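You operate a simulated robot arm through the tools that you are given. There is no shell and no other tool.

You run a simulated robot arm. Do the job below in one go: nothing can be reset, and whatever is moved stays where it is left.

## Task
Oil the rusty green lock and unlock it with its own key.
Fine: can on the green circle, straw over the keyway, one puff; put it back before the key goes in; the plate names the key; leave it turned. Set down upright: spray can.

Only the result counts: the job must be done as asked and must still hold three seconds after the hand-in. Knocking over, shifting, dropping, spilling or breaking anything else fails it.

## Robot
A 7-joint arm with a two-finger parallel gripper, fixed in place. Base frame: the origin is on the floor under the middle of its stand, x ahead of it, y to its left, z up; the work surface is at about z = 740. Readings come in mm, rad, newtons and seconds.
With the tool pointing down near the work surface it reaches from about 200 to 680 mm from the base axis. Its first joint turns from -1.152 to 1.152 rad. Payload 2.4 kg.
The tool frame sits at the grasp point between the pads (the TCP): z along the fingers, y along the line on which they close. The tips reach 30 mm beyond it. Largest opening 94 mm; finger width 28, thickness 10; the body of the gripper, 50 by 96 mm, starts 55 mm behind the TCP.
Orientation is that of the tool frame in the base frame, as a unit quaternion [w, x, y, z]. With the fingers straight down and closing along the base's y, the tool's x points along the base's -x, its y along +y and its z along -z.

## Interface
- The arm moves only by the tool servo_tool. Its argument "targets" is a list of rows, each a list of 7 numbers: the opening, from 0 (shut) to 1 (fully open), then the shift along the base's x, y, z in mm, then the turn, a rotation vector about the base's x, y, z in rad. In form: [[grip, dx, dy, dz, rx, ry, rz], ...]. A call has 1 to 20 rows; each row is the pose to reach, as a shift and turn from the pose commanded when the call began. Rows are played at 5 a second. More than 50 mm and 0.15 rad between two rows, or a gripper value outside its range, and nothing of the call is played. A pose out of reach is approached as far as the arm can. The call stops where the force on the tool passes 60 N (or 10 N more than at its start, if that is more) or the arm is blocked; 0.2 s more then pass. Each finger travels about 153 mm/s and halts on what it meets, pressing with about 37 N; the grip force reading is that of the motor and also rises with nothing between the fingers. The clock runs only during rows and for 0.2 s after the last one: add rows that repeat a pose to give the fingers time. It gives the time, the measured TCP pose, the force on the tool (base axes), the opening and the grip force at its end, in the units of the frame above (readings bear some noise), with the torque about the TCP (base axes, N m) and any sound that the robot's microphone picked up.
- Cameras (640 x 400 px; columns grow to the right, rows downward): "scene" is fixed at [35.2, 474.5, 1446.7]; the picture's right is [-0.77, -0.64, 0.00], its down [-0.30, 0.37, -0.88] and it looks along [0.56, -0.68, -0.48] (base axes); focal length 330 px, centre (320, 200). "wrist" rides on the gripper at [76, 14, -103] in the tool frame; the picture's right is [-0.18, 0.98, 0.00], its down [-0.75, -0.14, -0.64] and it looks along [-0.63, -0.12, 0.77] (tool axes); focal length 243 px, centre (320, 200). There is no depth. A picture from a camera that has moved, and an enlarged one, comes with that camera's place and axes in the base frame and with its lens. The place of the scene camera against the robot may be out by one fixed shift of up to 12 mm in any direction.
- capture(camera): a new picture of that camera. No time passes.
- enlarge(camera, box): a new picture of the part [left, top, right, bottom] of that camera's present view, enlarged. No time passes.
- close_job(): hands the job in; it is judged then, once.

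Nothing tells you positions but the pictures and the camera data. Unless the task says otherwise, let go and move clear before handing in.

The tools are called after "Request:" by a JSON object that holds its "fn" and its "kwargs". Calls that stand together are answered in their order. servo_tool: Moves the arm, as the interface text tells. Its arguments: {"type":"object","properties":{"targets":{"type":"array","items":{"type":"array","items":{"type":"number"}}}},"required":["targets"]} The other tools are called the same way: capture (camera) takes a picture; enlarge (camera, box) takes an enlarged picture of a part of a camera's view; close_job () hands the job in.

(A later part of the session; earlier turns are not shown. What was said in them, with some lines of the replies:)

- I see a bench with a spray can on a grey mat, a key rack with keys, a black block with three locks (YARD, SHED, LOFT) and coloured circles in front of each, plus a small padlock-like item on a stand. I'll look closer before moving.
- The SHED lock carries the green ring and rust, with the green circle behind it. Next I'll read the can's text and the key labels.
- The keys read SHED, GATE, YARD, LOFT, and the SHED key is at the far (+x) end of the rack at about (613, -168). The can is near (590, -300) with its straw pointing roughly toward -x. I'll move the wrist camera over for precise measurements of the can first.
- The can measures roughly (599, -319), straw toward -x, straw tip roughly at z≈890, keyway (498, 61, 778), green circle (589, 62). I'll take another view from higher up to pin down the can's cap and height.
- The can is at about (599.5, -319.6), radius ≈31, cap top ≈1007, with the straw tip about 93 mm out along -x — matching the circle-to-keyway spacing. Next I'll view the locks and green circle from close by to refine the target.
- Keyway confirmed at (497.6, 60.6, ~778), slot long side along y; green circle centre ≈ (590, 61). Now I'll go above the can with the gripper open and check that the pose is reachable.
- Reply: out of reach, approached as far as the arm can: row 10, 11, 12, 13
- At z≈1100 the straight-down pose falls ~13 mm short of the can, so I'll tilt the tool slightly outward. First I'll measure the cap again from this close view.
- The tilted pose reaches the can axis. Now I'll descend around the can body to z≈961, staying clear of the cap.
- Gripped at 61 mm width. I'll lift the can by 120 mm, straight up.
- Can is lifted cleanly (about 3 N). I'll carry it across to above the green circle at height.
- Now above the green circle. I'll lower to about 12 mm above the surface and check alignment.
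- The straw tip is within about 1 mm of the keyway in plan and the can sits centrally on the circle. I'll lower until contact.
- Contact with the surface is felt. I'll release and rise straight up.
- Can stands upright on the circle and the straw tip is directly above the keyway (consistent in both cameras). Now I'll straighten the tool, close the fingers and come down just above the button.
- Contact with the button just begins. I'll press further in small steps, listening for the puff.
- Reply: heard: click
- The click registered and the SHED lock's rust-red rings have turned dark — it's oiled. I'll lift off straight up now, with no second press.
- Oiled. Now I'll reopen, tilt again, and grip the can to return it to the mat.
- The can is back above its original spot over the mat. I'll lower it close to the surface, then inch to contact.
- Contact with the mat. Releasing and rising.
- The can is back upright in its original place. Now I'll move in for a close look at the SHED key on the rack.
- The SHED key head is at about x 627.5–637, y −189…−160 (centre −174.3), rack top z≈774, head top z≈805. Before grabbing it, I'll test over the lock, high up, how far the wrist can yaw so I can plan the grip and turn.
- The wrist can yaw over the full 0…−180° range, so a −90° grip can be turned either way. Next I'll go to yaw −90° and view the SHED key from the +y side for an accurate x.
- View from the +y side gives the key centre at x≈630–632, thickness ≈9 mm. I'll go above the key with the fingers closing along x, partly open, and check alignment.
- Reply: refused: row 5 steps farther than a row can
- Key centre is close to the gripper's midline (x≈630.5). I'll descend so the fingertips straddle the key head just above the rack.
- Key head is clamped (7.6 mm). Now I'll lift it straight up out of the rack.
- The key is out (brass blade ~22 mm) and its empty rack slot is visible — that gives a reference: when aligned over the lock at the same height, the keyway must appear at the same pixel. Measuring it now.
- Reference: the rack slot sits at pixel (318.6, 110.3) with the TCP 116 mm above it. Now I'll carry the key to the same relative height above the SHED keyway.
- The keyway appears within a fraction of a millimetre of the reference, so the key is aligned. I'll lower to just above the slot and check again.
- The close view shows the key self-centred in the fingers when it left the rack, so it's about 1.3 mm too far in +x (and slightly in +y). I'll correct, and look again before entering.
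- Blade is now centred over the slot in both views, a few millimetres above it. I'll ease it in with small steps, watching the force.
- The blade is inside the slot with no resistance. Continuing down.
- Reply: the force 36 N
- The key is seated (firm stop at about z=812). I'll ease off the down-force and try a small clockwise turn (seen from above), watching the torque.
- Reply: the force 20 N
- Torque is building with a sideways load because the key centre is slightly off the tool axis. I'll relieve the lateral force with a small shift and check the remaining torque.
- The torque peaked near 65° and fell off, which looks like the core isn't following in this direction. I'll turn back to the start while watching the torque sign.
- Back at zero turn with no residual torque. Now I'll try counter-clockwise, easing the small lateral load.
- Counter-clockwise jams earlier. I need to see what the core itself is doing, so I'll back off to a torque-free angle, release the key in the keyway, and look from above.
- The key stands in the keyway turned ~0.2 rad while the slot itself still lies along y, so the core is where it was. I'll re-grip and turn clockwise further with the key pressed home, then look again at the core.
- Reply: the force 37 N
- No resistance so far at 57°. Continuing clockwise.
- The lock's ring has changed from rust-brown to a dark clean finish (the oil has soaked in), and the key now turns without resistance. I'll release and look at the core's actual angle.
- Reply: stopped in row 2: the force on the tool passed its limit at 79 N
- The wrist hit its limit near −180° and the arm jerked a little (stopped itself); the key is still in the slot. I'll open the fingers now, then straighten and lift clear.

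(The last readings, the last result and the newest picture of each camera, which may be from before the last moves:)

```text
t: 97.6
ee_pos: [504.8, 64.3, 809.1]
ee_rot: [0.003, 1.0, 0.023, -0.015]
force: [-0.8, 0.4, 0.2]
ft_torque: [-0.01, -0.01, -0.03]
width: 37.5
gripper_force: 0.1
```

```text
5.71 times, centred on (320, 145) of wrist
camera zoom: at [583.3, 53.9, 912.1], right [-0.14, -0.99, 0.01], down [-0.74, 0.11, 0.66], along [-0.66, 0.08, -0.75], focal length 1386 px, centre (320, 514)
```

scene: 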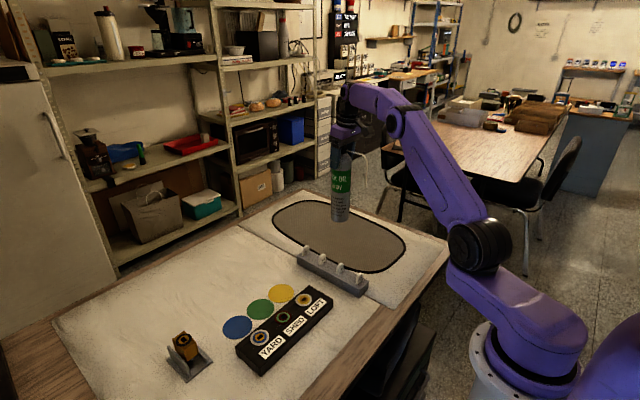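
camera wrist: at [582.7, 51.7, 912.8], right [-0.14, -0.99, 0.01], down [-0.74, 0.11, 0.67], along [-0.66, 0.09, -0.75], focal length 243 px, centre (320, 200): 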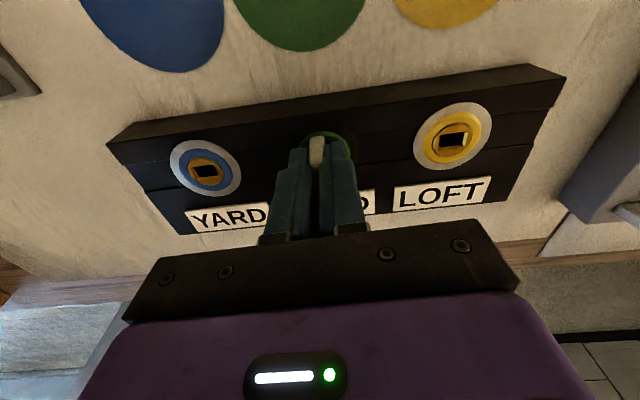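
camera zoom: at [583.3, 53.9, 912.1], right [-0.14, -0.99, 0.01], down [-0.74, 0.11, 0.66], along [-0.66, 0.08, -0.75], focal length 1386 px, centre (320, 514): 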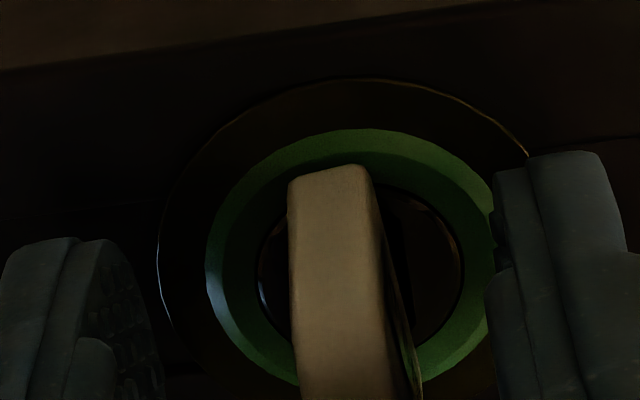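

Request:
{"fn": "servo_tool", "kwargs": {"targets": [[0.4, 0, 0, 10, 0, 0, 0], [0.4, 0, 0, 30, 0, 0, 0], [0.4, 0, 0, 60, 0, 0, 0], [0.7, 20, 0, 80, 0.003, -0.016, 0.03], [1, 50, -5, 100, 0.007, -0.032, 0.06], [1, 70, -5, 120, 0.007, -0.032, 0.06], [1, 70, -5, 120, 0.007, -0.032, 0.06]]}}

Request:
{"fn": "capture", "kwargs": {"camera": "wrist"}}

Request:
{"fn": "capture", "kwargs": {"camera": "scene"}}

Request:
{"fn": "enlarge", "kwargs": {"camera": "scene", "box": [273, 295, 305, 327]}}

```text
t: 99.2
ee_pos: [573.6, 59.4, 931.1]
ee_rot: [0.0, 0.999, 0.053, 0.001]
force: [-1.0, 0.3, -0.5]
ft_torque: [-0.03, -0.03, -0.03]
width: 93.8
gripper_force: 0.1
```

```text
taken
camera wrist: at [650.4, 52.9, 1035.4], right [-0.08, -1.0, 0.0], down [-0.77, 0.06, 0.64], along [-0.64, 0.05, -0.77], focal length 243 px, centre (320, 200)
```

wrist: 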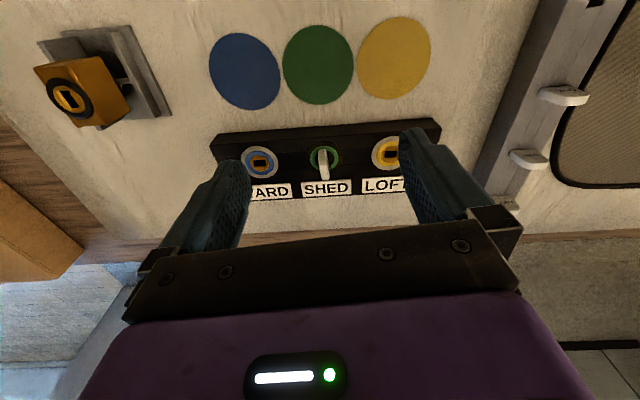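

```text
taken
```

scene: 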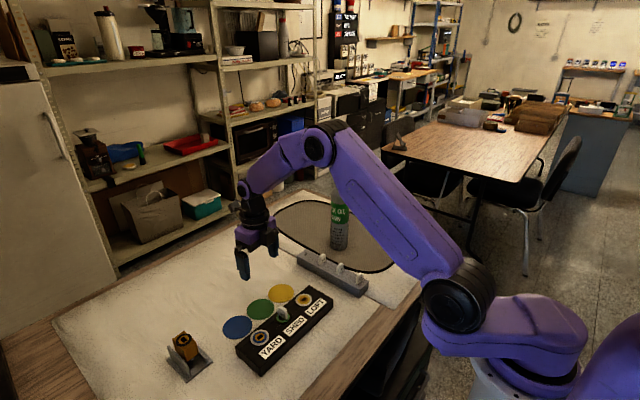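

```text
12.50 times, centred on (289, 311) of scene
camera zoom: at [35.2, 474.5, 1446.7], right [-0.77, -0.64, 0.0], down [-0.3, 0.37, -0.88], along [0.56, -0.68, -0.48], focal length 4126 px, centre (708, -1188)
```

zoom: 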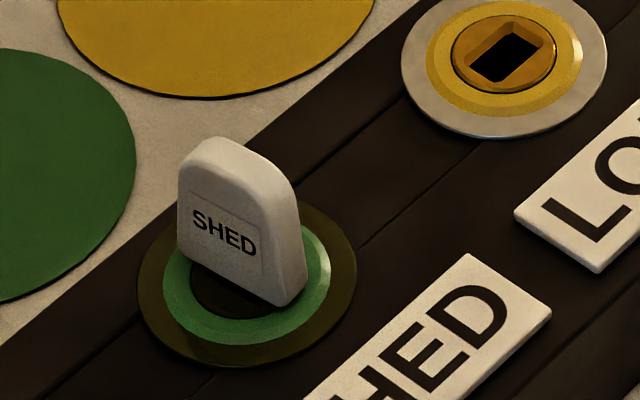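

Request:
{"fn": "enlarge", "kwargs": {"camera": "wrist", "box": [300, 140, 350, 185]}}

Request:
{"fn": "enlarge", "kwargs": {"camera": "wrist", "box": [310, 145, 340, 170]}}

Request:
{"fn": "enlarge", "kwargs": {"camera": "scene", "box": [300, 170, 400, 260]}}

```text
8.89 times, centred on (325, 162) of wrist
camera zoom: at [650.4, 52.9, 1035.4], right [-0.08, -1.0, 0.0], down [-0.77, 0.06, 0.64], along [-0.64, 0.05, -0.77], focal length 2157 px, centre (276, 533)
```

zoom: 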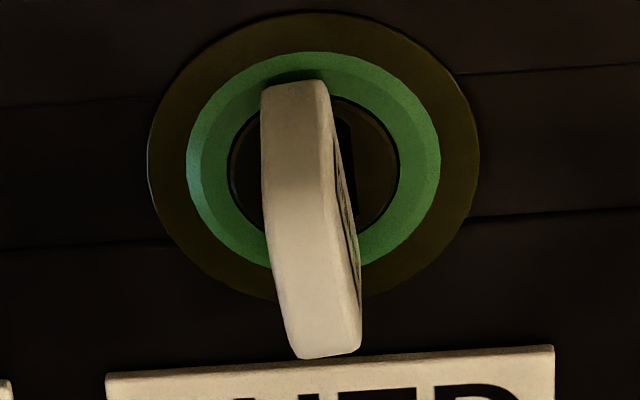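

```text
16.00 times, centred on (325, 158) of wrist
camera zoom: at [650.4, 52.9, 1035.4], right [-0.08, -1.0, 0.0], down [-0.77, 0.06, 0.64], along [-0.64, 0.05, -0.77], focal length 3882 px, centre (240, 880)
```

zoom: 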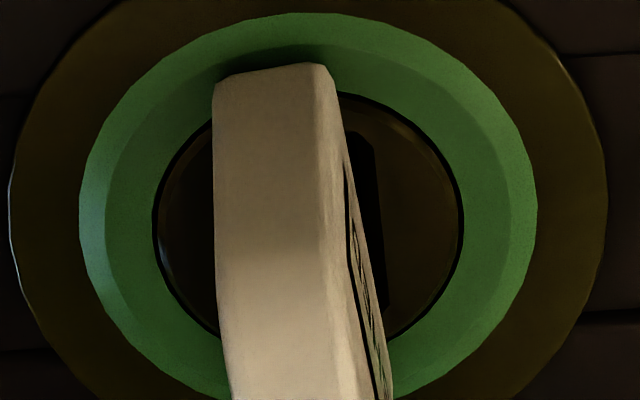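

```text
4.44 times, centred on (350, 215) of scene
camera zoom: at [35.2, 474.5, 1446.7], right [-0.77, -0.64, 0.0], down [-0.3, 0.37, -0.88], along [0.56, -0.68, -0.48], focal length 1467 px, centre (187, 133)
```

zoom: 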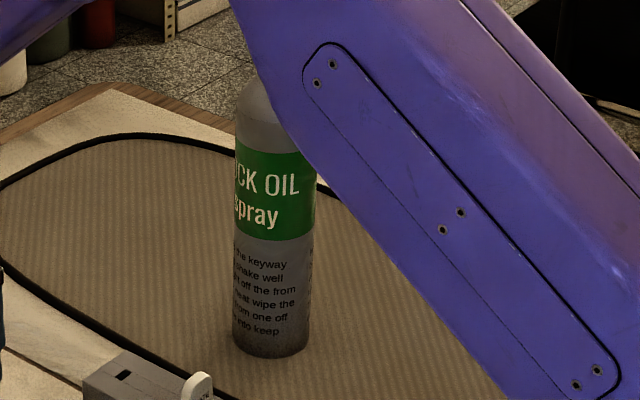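

The core's slot has rotated with the key (about 88°), and the lock has lost its rust colour. I want to confirm it is turned fully home, so I'll bring the wrist around (same grip direction, half-turn back) well above the bench to re-grip with turning range to spare.

Request:
{"fn": "servo_tool", "kwargs": {"targets": [[1, -5, 0, 10, 0, 0, 0.14], [1, -10, 0, 20, 0, 0, 0.28], [1, -15, 0, 30, 0, 0, 0.42], [1, -20, 0, 30, 0, 0, 0.56], [1, -25, 0, 30, 0, 0, 0.7], [1, -30, 0, 30, 0, 0, 0.84], [1, -35, 0, 30, 0, 0, 0.98], [1, -40, 0, 30, 0, 0, 1.12], [1, -45, 0, 30, 0, 0, 1.26], [1, -50, 0, 30, 0, 0, 1.4], [1, -55, 0, 30, 0, 0, 1.54], [1, -55, 0, 30, 0, 0, 1.54]]}}

Request:
{"fn": "servo_tool", "kwargs": {"targets": [[1, -5, 0, 0, 0, 0, 0.14], [1, -10, 0, 0, 0, 0, 0.28], [1, -15, 0, 0, 0, 0, 0.42], [1, -20, 0, 0, 0, 0, 0.56], [1, -25, 0, 0, 0, 0, 0.7], [1, -30, 0, 0, 0, 0, 0.84], [1, -35, 0, 0, 0, 0, 0.98], [1, -40, 0, 0, 0, 0, 1.12], [1, -45, 0, 0, 0, 0, 1.26], [1, -50, 0, 0, 0, 0, 1.4], [1, -55, 0, 0, 0, 0, 1.534], [1, -55, 0, 0, 0, 0, 1.534], [1, -55, 0, 0, 0, 0, 1.534]]}}

Request:
{"fn": "capture", "kwargs": {"camera": "wrist"}}

Request:
{"fn": "capture", "kwargs": {"camera": "scene"}}

```text
t: 101.8
ee_pos: [519.3, 59.3, 959.8]
ee_rot: [-0.001, 0.678, 0.735, 0.001]
force: [-0.1, 0.2, 0.3]
ft_torque: [0.01, -0.02, 0.03]
width: 94.0
gripper_force: 0.0
```

```text
t: 104.6
ee_pos: [462.1, 57.8, 960.4]
ee_rot: [-0.001, -0.02, 1.0, 0.0]
force: [0.1, -0.1, 0.0]
ft_torque: [0.01, 0.0, 0.03]
width: 93.8
gripper_force: 0.0
```

```text
taken
camera wrist: at [385.8, 70.1, 1064.6], right [0.14, 0.99, 0.0], down [0.76, -0.11, 0.64], along [0.63, -0.09, -0.77], focal length 243 px, centre (320, 200)
```

wrist: 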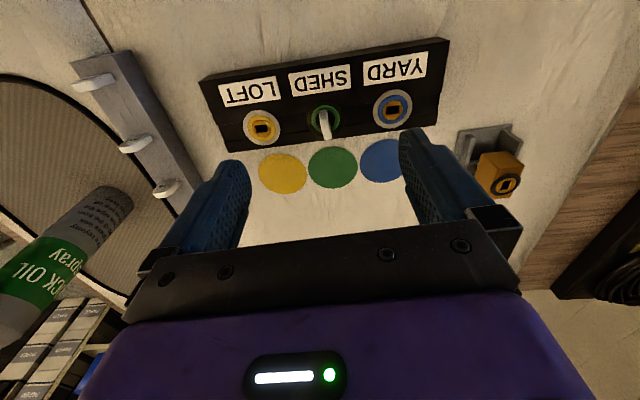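

```text
taken
```

scene: 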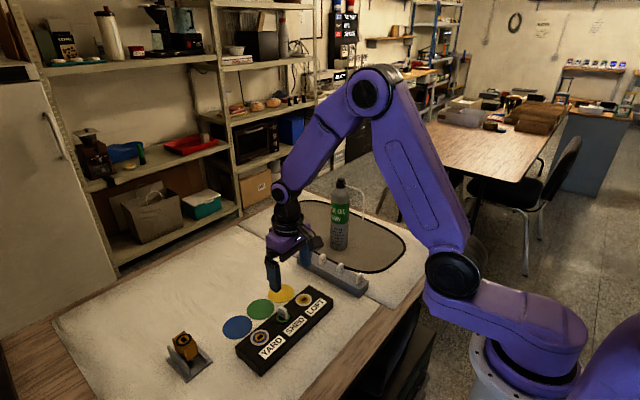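

Request:
{"fn": "enlarge", "kwargs": {"camera": "wrist", "box": [300, 95, 350, 145]}}

Request:
{"fn": "enlarge", "kwargs": {"camera": "wrist", "box": [310, 100, 340, 130]}}

Request:
{"fn": "enlarge", "kwargs": {"camera": "scene", "box": [273, 295, 305, 327]}}

```text
8.00 times, centred on (325, 120) of wrist
camera zoom: at [385.8, 70.1, 1064.6], right [0.14, 0.99, 0.0], down [0.76, -0.11, 0.64], along [0.63, -0.09, -0.77], focal length 1941 px, centre (280, 840)
```

zoom: 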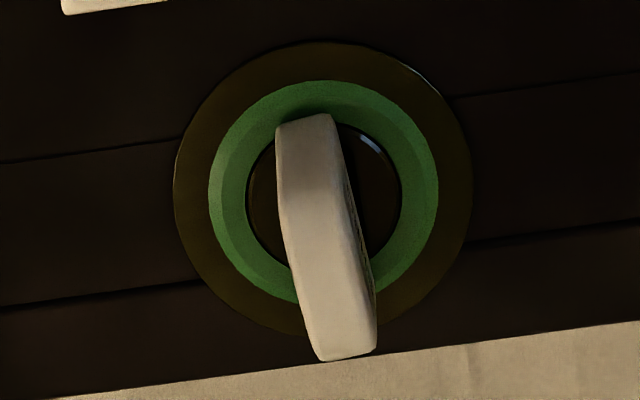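

```text
13.33 times, centred on (325, 115) of wrist
camera zoom: at [385.8, 70.1, 1064.6], right [0.14, 0.99, 0.0], down [0.76, -0.11, 0.64], along [0.63, -0.09, -0.77], focal length 3235 px, centre (253, 1333)
```

zoom: 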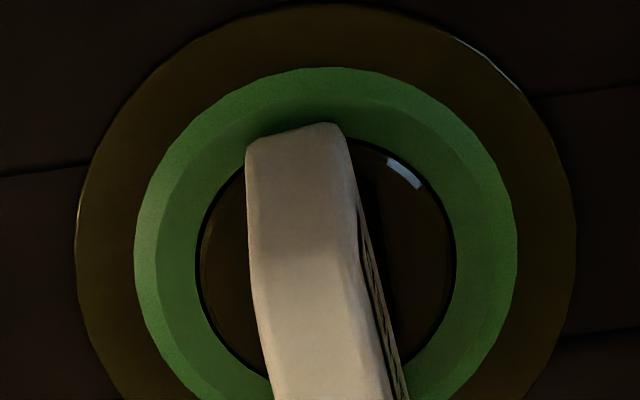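

```text
12.50 times, centred on (289, 311) of scene
camera zoom: at [35.2, 474.5, 1446.7], right [-0.77, -0.64, 0.0], down [-0.3, 0.37, -0.88], along [0.56, -0.68, -0.48], focal length 4126 px, centre (708, -1188)
```

zoom: 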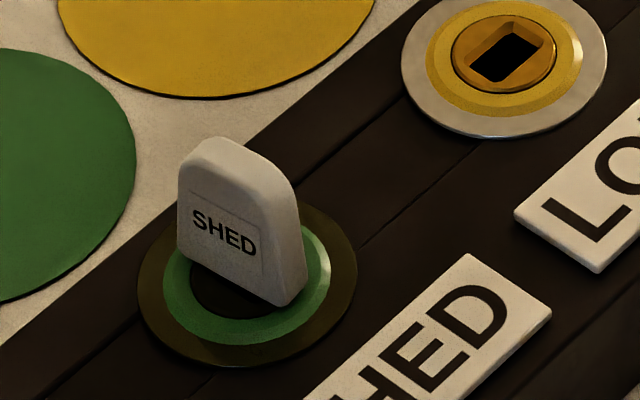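

Request:
{"fn": "servo_tool", "kwargs": {"targets": [[0.7, 20, 1, 0, 0, 0, 0], [0.45, 38.3, 1.7, -20, 0, 0, 0], [0.45, 38.3, 1.7, -60, 0, 0, 0], [0.45, 38.3, 1.7, -100, 0, 0, 0], [0.45, 38.3, 1.7, -100, 0, 0, 0], [0.45, 38.3, 1.7, -100, 0, 0, 0]]}}

Request:
{"fn": "enlarge", "kwargs": {"camera": "wrist", "box": [260, 90, 380, 190]}}

Request:
{"fn": "enlarge", "kwargs": {"camera": "scene", "box": [263, 280, 311, 328]}}

```text
t: 106.0
ee_pos: [502.4, 62.1, 859.3]
ee_rot: [-0.001, -0.019, 1.0, 0.0]
force: [0.0, 0.5, -0.1]
ft_torque: [0.01, -0.01, 0.0]
width: 42.3
gripper_force: 0.0
```

```text
4.00 times, centred on (320, 140) of wrist
camera zoom: at [425.3, 72.3, 963.5], right [0.15, 0.99, 0.0], down [0.76, -0.11, 0.64], along [0.63, -0.09, -0.77], focal length 970 px, centre (320, 440)
```

zoom: 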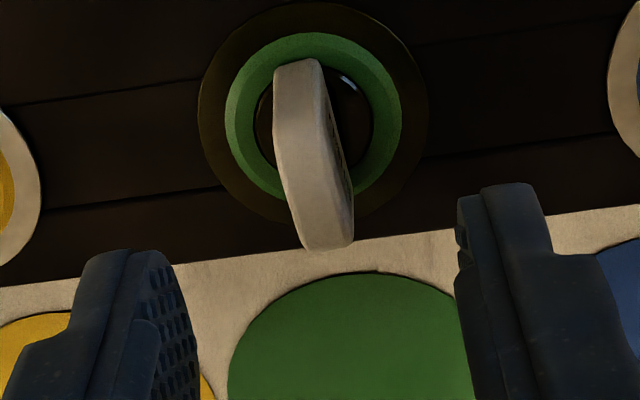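

```text
8.33 times, centred on (287, 304) of scene
camera zoom: at [35.2, 474.5, 1446.7], right [-0.77, -0.64, 0.0], down [-0.3, 0.37, -0.88], along [0.56, -0.68, -0.48], focal length 2751 px, centre (595, -667)
```

zoom: 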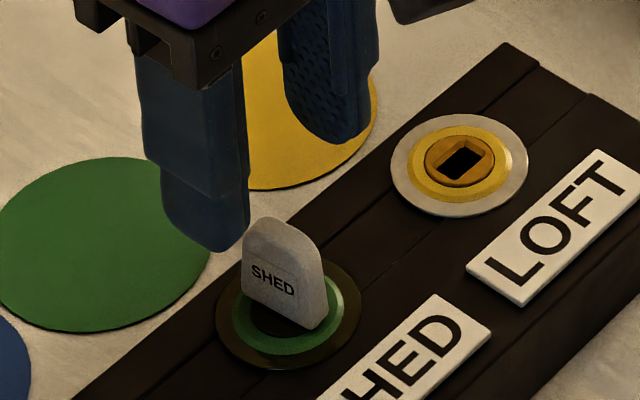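

Request:
{"fn": "servo_tool", "kwargs": {"targets": [[0.45, -2, -0.6, 0, 0, 0, 0.03], [0.45, -3.8, -1.2, 0, 0, 0, 0.05], [0.45, -3.8, -1.2, 0, 0, 0, 0.05], [0.45, -3.8, -1.2, -15, 0, 0, 0.05], [0.45, -3.8, -1.2, -30, 0, 0, 0.05], [0.45, -3.8, -1.2, -40, 0, 0, 0.05], [0.45, -3.8, -1.2, -45, 0, 0, 0.05], [0.45, -3.8, -1.2, -45, 0, 0, 0.05], [0.45, -3.8, -1.2, -45, 0, 0, 0.05]]}}

Request:
{"fn": "enlarge", "kwargs": {"camera": "wrist", "box": [260, 90, 380, 190]}}

Request:
{"fn": "enlarge", "kwargs": {"camera": "scene", "box": [263, 280, 311, 328]}}

```text
t: 108.0
ee_pos: [498.7, 59.6, 815.4]
ee_rot: [-0.001, -0.045, 0.999, 0.001]
force: [-0.6, 0.1, -1.4]
ft_torque: [-0.01, -0.01, 0.01]
width: 42.2
gripper_force: 0.1
```

```text
4.00 times, centred on (320, 140) of wrist
camera zoom: at [421.4, 66.9, 919.2], right [0.1, 1.0, 0.0], down [0.76, -0.07, 0.64], along [0.64, -0.06, -0.77], focal length 970 px, centre (320, 440)
```

zoom: 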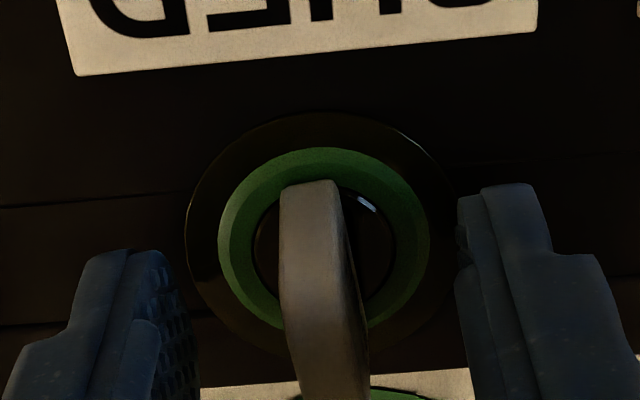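

```text
8.33 times, centred on (287, 304) of scene
camera zoom: at [35.2, 474.5, 1446.7], right [-0.77, -0.64, 0.0], down [-0.3, 0.37, -0.88], along [0.56, -0.68, -0.48], focal length 2751 px, centre (595, -667)
```

zoom: 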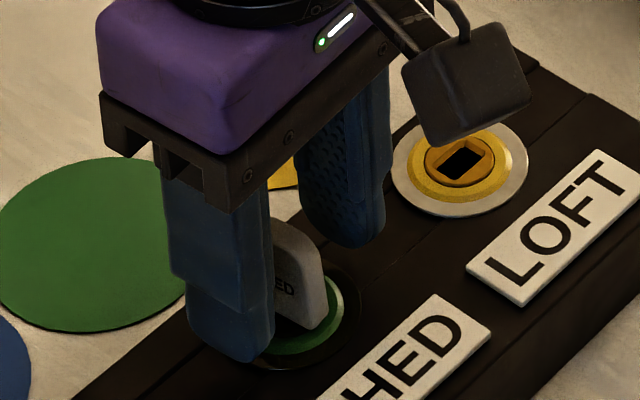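

Request:
{"fn": "servo_tool", "kwargs": {"targets": [[0.35, 0, 0, -1, 0, 0, 0], [0.25, 0, 0, -1, 0, 0, 0], [0.15, 0, 0, -1, 0, 0, 0], [0.07, 0, 0, -1, 0, 0, 0], [0, 0, 0, -1, 0, 0, 0], [0, 0, 0, -1, 0, 0, 0]]}}

Request:
{"fn": "enlarge", "kwargs": {"camera": "wrist", "box": [285, 105, 355, 165]}}

```text
t: 109.4
ee_pos: [498.6, 61.3, 814.8]
ee_rot: [-0.001, -0.044, 0.999, 0.0]
force: [0.1, -0.4, 0.9]
ft_torque: [0.0, 0.04, 0.01]
width: 7.4
gripper_force: 36.8
```

```text
6.67 times, centred on (320, 135) of wrist
camera zoom: at [421.1, 67.1, 918.6], right [0.1, 1.0, 0.0], down [0.76, -0.07, 0.64], along [0.64, -0.06, -0.77], focal length 1618 px, centre (320, 633)
```

zoom: 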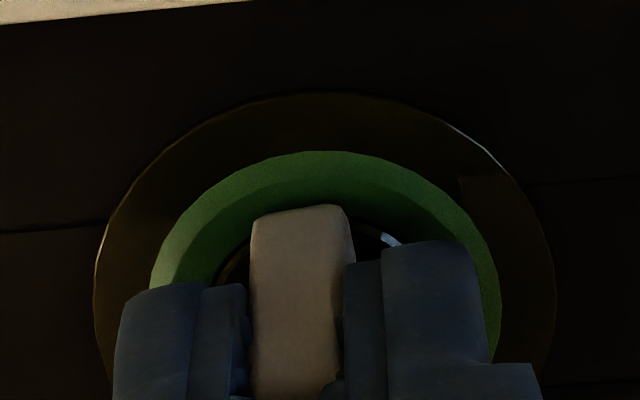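

Gripped again (key at about 85°). Now small clockwise increments, watching for the end stop.

Request:
{"fn": "servo_tool", "kwargs": {"targets": [[0, 0, 0, 0, 0, 0, -0.05], [0, 0, 0, 0, 0, 0, -0.1], [0, 0, 0, 0, 0, 0, -0.1]]}}

Request:
{"fn": "servo_tool", "kwargs": {"targets": [[0, 0, 0, 0, 0, 0, -0.05], [0, 0, 0, 0, 0, 0, -0.1], [0, 0, 0, 0, 0, 0, -0.1]]}}

```text
t: 110.2
ee_pos: [498.4, 59.0, 814.8]
ee_rot: [0.0, 0.006, 1.0, 0.001]
force: [2.0, 1.9, -1.1]
ft_torque: [0.08, -0.09, -0.01]
width: 7.7
gripper_force: 37.4
```

```text
t: 111.0
ee_pos: [499.2, 61.0, 815.2]
ee_rot: [0.0, 0.056, 0.998, -0.001]
force: [3.5, 0.0, -4.7]
ft_torque: [-0.01, -0.19, 0.02]
width: 7.1
gripper_force: 36.9
```

Request:
{"fn": "servo_tool", "kwargs": {"targets": [[0, 0, 0, 0, 0, 0, -0.05], [0, 0, 0, 0, 0, 0, -0.1], [0, 0, 0, 0, 0, 0, -0.1]]}}

Request:
{"fn": "servo_tool", "kwargs": {"targets": [[0, 0, 0, 0, 0, 0, -0.05], [0, 0, 0, 0, 0, 0, -0.1], [0, 0, 0, 0, 0, 0, -0.1]]}}

Request:
{"fn": "enlarge", "kwargs": {"camera": "scene", "box": [273, 295, 305, 327]}}

```text
t: 111.8
ee_pos: [498.2, 59.8, 814.1]
ee_rot: [0.0, 0.105, 0.994, 0.0]
force: [3.2, 2.9, -5.2]
ft_torque: [0.19, -0.17, 0.06]
width: 7.6
gripper_force: 37.2
```

```text
t: 112.6
ee_pos: [499.1, 60.2, 815.6]
ee_rot: [-0.001, 0.155, 0.988, 0.0]
force: [2.6, 7.8, -3.6]
ft_torque: [0.32, -0.13, 0.02]
width: 7.4
gripper_force: 36.8
```

```text
12.50 times, centred on (289, 311) of scene
camera zoom: at [35.3, 474.6, 1446.7], right [-0.77, -0.64, 0.0], down [-0.3, 0.37, -0.88], along [0.56, -0.68, -0.48], focal length 4126 px, centre (708, -1188)
```

zoom: 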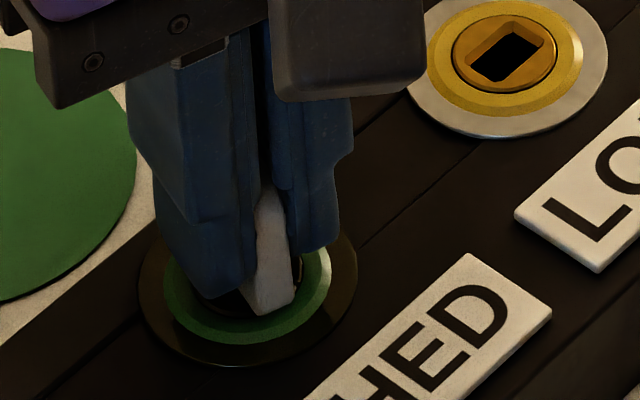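

Request:
{"fn": "servo_tool", "kwargs": {"targets": [[0, 0, 0, 0, 0, 0, -0.05], [0, 0, 0, 0, 0, 0, -0.1], [0, 0, 0, 0, 0, 0, -0.1]]}}

Request:
{"fn": "servo_tool", "kwargs": {"targets": [[0, 0, 0, 0, 0, 0, -0.05], [0, 0, 0, 0, 0, 0, -0.1], [0, 0, 0, 0, 0, 0, -0.1]]}}

```text
t: 113.4
ee_pos: [498.2, 60.2, 815.4]
ee_rot: [0.0, 0.204, 0.979, 0.0]
force: [3.1, 14.3, -5.1]
ft_torque: [0.52, -0.15, 0.16]
width: 7.5
gripper_force: 37.1
```

```text
t: 114.2
ee_pos: [499.1, 60.7, 814.7]
ee_rot: [-0.001, 0.252, 0.968, -0.001]
force: [6.1, 12.8, -9.7]
ft_torque: [-0.1, -0.48, 0.3]
width: 7.4
gripper_force: 37.3
```

Resistance starts at about 110–115°, so the core is at its end stop. I'll back off slightly to unload it, release, and inspect.

Request:
{"fn": "servo_tool", "kwargs": {"targets": [[0, 0, 0, 0, 0, 0, 0.1], [0, 0, 0, 0, 0, 0, 0.2], [0, 0, 0, 0, 0, 0, 0.25], [0, 0, 0, 0, 0, 0, 0.25]]}}

```text
t: 115.2
ee_pos: [497.3, 61.0, 816.1]
ee_rot: [-0.001, 0.13, 0.992, 0.0]
force: [-0.1, 13.4, -2.3]
ft_torque: [0.63, -0.06, 0.05]
width: 7.6
gripper_force: 36.9
```

Request:
{"fn": "servo_tool", "kwargs": {"targets": [[0, 0, 0.6, 0, 0, 0, 0], [0, 0, 1.2, 0, 0, 0, 0], [0, 0, 1.2, 0, 0, 0, 0]]}}

```text
t: 116.0
ee_pos: [497.2, 60.1, 814.7]
ee_rot: [0.0, 0.13, 0.991, 0.0]
force: [2.1, 3.8, -4.4]
ft_torque: [0.23, -0.08, 0.0]
width: 7.6
gripper_force: 37.2
```

Request:
{"fn": "servo_tool", "kwargs": {"targets": [[0, 0, 0.2, -0.5, 0, 0, 0], [0, 0, 0.2, -0.9, 0, 0, 0], [0, 0, 0.2, -0.9, 0, 0, 0]]}}

```text
t: 116.8
ee_pos: [499.1, 61.0, 815.6]
ee_rot: [0.0, 0.13, 0.991, 0.0]
force: [-2.5, -0.8, 22.3]
ft_torque: [-0.06, 0.11, 0.02]
width: 7.5
gripper_force: 36.9
```

Seated, unloaded laterally. Releasing slowly and lifting clear.

Request:
{"fn": "servo_tool", "kwargs": {"targets": [[0, 0, 0, 0.5, 0, 0, 0], [0.1, 0, 0, 0.5, 0, 0, 0], [0.15, 0, 0, 0.5, 0, 0, 0], [0.25, 0, 0, 0.5, 0, 0, 0], [0.4, 0, 0, 0.5, 0, 0, 0], [0.45, 0, 0, 0.5, 0, 0, 0], [0.45, 0, 0, 10, 0, 0, 0], [0.45, 0, 0, 30, 0, 0, 0], [0.45, 0, 0, 60, 0, 0, 0], [0.7, -30, 0, 80, 0, 0, 0], [1, -50, 0, 110, 0, 0, 0], [1, -50, 0, 140, 0, 0, 0], [1, -50, 0, 140, 0, 0, 0]]}}

Request:
{"fn": "capture", "kwargs": {"camera": "wrist"}}

Request:
{"fn": "enlarge", "kwargs": {"camera": "scene", "box": [273, 295, 305, 327]}}

Request:
{"fn": "capture", "kwargs": {"camera": "scene"}}

```text
t: 119.6
ee_pos: [448.8, 62.3, 953.3]
ee_rot: [0.0, 0.131, 0.991, 0.0]
force: [0.6, -0.9, 0.3]
ft_torque: [-0.01, -0.02, -0.01]
width: 93.9
gripper_force: 0.0
```

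```text
taken
camera wrist: at [378.2, 95.9, 1058.1], right [0.43, 0.9, 0.0], down [0.69, -0.33, 0.64], along [0.58, -0.28, -0.77], focal length 243 px, centre (320, 200)
```

wrist: 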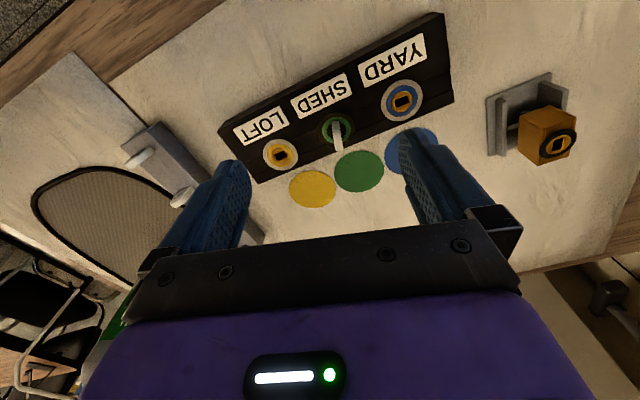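

```text
12.50 times, centred on (289, 311) of scene
camera zoom: at [35.2, 474.5, 1446.7], right [-0.77, -0.64, 0.0], down [-0.3, 0.37, -0.88], along [0.56, -0.68, -0.48], focal length 4126 px, centre (708, -1188)
```

zoom: 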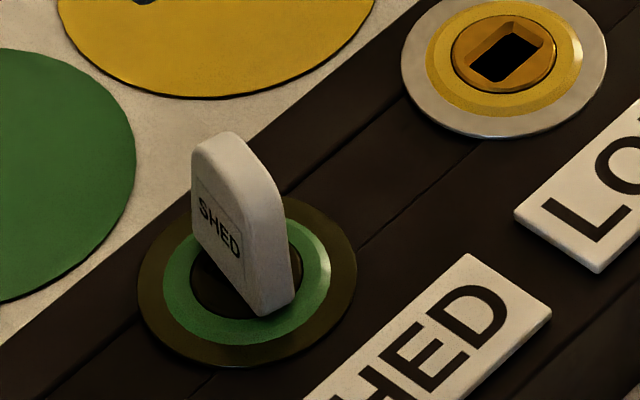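

```text
taken
```

scene: 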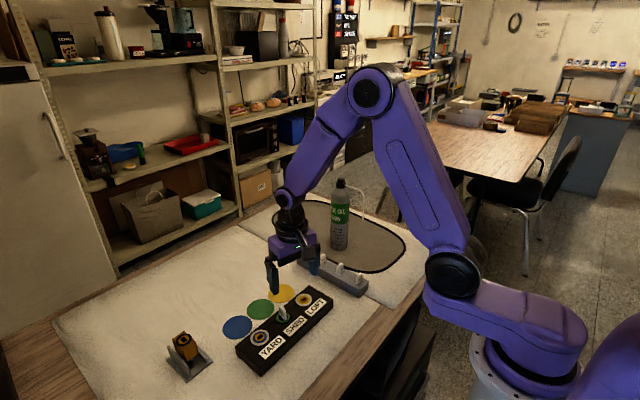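

Request:
{"fn": "enlarge", "kwargs": {"camera": "wrist", "box": [315, 105, 360, 155]}}

Request:
{"fn": "enlarge", "kwargs": {"camera": "wrist", "box": [325, 115, 350, 140]}}

Request:
{"fn": "enlarge", "kwargs": {"camera": "scene", "box": [279, 303, 299, 323]}}

```text
8.00 times, centred on (338, 130) of wrist
camera zoom: at [378.2, 95.9, 1058.1], right [0.43, 0.9, 0.0], down [0.69, -0.33, 0.64], along [0.58, -0.28, -0.77], focal length 1941 px, centre (180, 760)
```

zoom: 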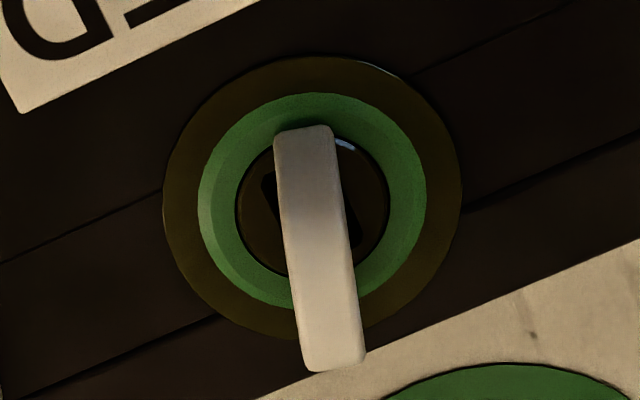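

```text
16.00 times, centred on (338, 128) of wrist
camera zoom: at [378.2, 95.9, 1058.1], right [0.43, 0.9, 0.0], down [0.69, -0.33, 0.64], along [0.58, -0.28, -0.77], focal length 3882 px, centre (40, 1360)
```

zoom: 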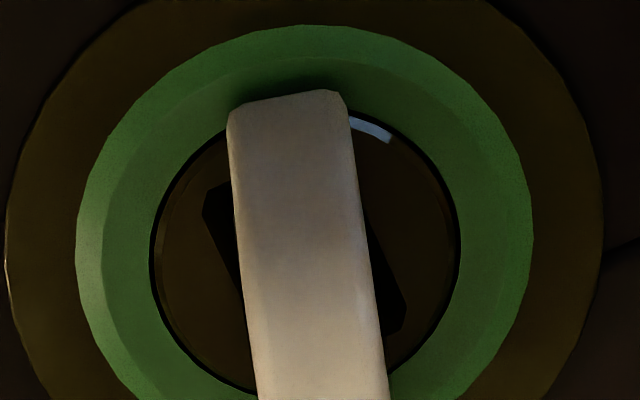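

```text
16.00 times, centred on (289, 313) of scene
camera zoom: at [35.2, 474.5, 1446.7], right [-0.77, -0.64, 0.0], down [-0.3, 0.37, -0.88], along [0.56, -0.68, -0.48], focal length 5282 px, centre (816, -1608)
```

zoom: 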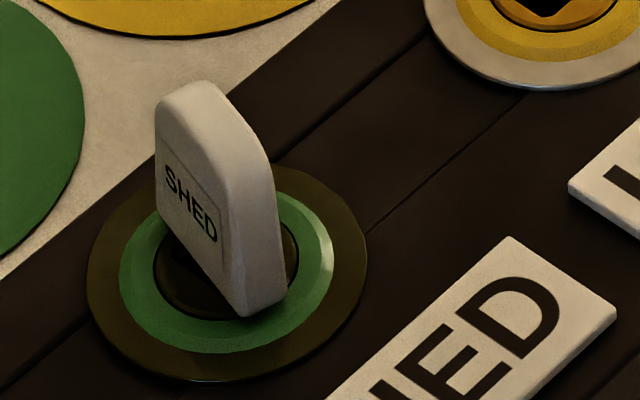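

The core's slot is now at about 93° (at its end stop) with the key still in it at ~105°, and the lock is free of rust. I'll move the arm up and clear, then do a final check.

Request:
{"fn": "servo_tool", "kwargs": {"targets": [[1, -15, 0, 40, 0, 0, 0], [1, -30, 0, 80, 0, 0, 0], [1, -50, 0, 120, 0, 0, 0], [1, -70, 0, 160, 0, 0, 0], [1, -90, 0, 200, 0, 0, 0], [1, -90, 0, 200, 0, 0, 0], [1, -90, 0, 200, 0, 0, 0], [1, -90, 0, 200, 0, 0, 0]]}}

Request:
{"fn": "capture", "kwargs": {"camera": "scene"}}

Request:
{"fn": "enlarge", "kwargs": {"camera": "scene", "box": [230, 170, 400, 370]}}

Request:
{"fn": "enlarge", "kwargs": {"camera": "scene", "box": [273, 295, 305, 327]}}

Request:
{"fn": "enlarge", "kwargs": {"camera": "scene", "box": [150, 310, 230, 390]}}

```text
t: 121.4
ee_pos: [358.0, 61.8, 1156.1]
ee_rot: [-0.001, 0.13, 0.991, 0.001]
force: [0.4, -0.1, -0.2]
ft_torque: [-0.01, -0.02, 0.03]
width: 94.1
gripper_force: 0.1
```

```text
taken
```

scene: 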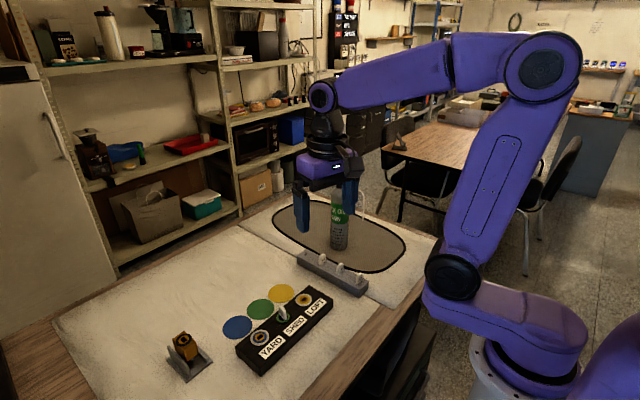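

```text
2.00 times, centred on (315, 270) of scene
camera zoom: at [35.2, 474.5, 1446.7], right [-0.77, -0.64, 0.0], down [-0.3, 0.37, -0.88], along [0.56, -0.68, -0.48], focal length 660 px, centre (330, 60)
```

zoom: 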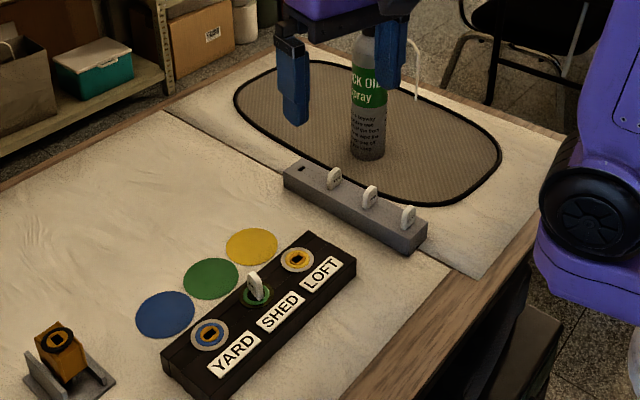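

```text
12.50 times, centred on (289, 311) of scene
camera zoom: at [35.2, 474.5, 1446.7], right [-0.77, -0.64, 0.0], down [-0.3, 0.37, -0.88], along [0.56, -0.68, -0.48], focal length 4126 px, centre (708, -1188)
```

zoom: 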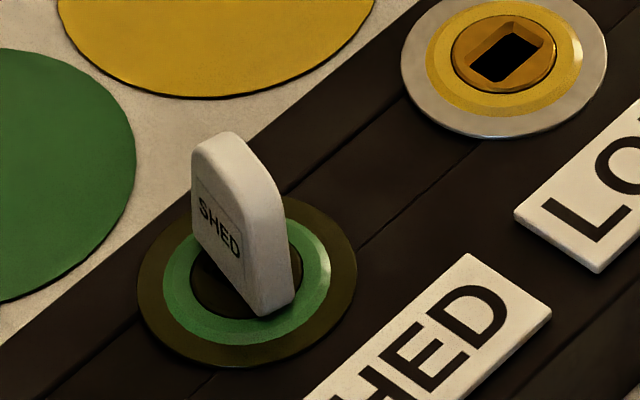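

```text
5.00 times, centred on (190, 350) of scene
camera zoom: at [35.2, 474.5, 1446.7], right [-0.77, -0.64, 0.0], down [-0.3, 0.37, -0.88], along [0.56, -0.68, -0.48], focal length 1650 px, centre (970, -550)
```

zoom: 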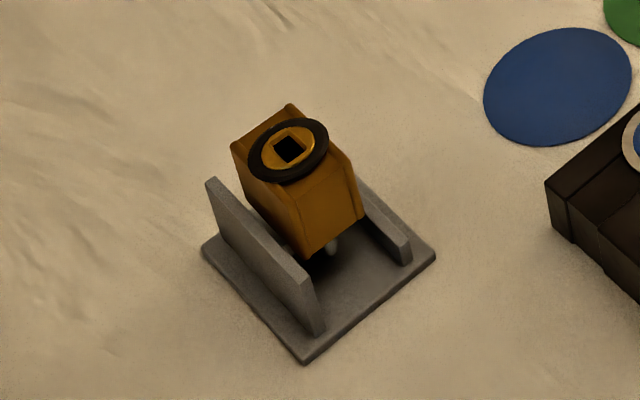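

The can stands upright back on its mat and the other keys and the padlock stand are untouched. The SHED lock has been oiled, its core is turned to its stop, and its own key is still in it. The arm is clear, so I'm handing in the job.

Request:
{"fn": "close_job", "kwargs": {}}

```text
The job is handed in.
```

The rusty green SHED lock is oiled and its own key has turned it about 93°, to its end stop. I've handed the job in. No sound marked the unlocking, so I judged it from the slot's angle and the end stop.

- **Oiling:** The can stood on the green circle with the straw over the keyway. I pressed the button once; the rust-red rings darkened straight away.
- **Can:** It went back to its original spot on the mat, upright, before the key went in.
- **Key:** I used the SHED key, as the plate says. My first turns met resistance in both directions, so I let go of the key to check the lock. The next clockwise turn went freely, and the rust colour cleared during it.
- **One jolt:** Near the wrist's limit the arm jerked and stopped itself at 79 N with the key in the lock. The lock block did not shift.
- **End state:** The key is still in the lock, turned, and the arm is clear. The other keys and the padlock stand look untouched.
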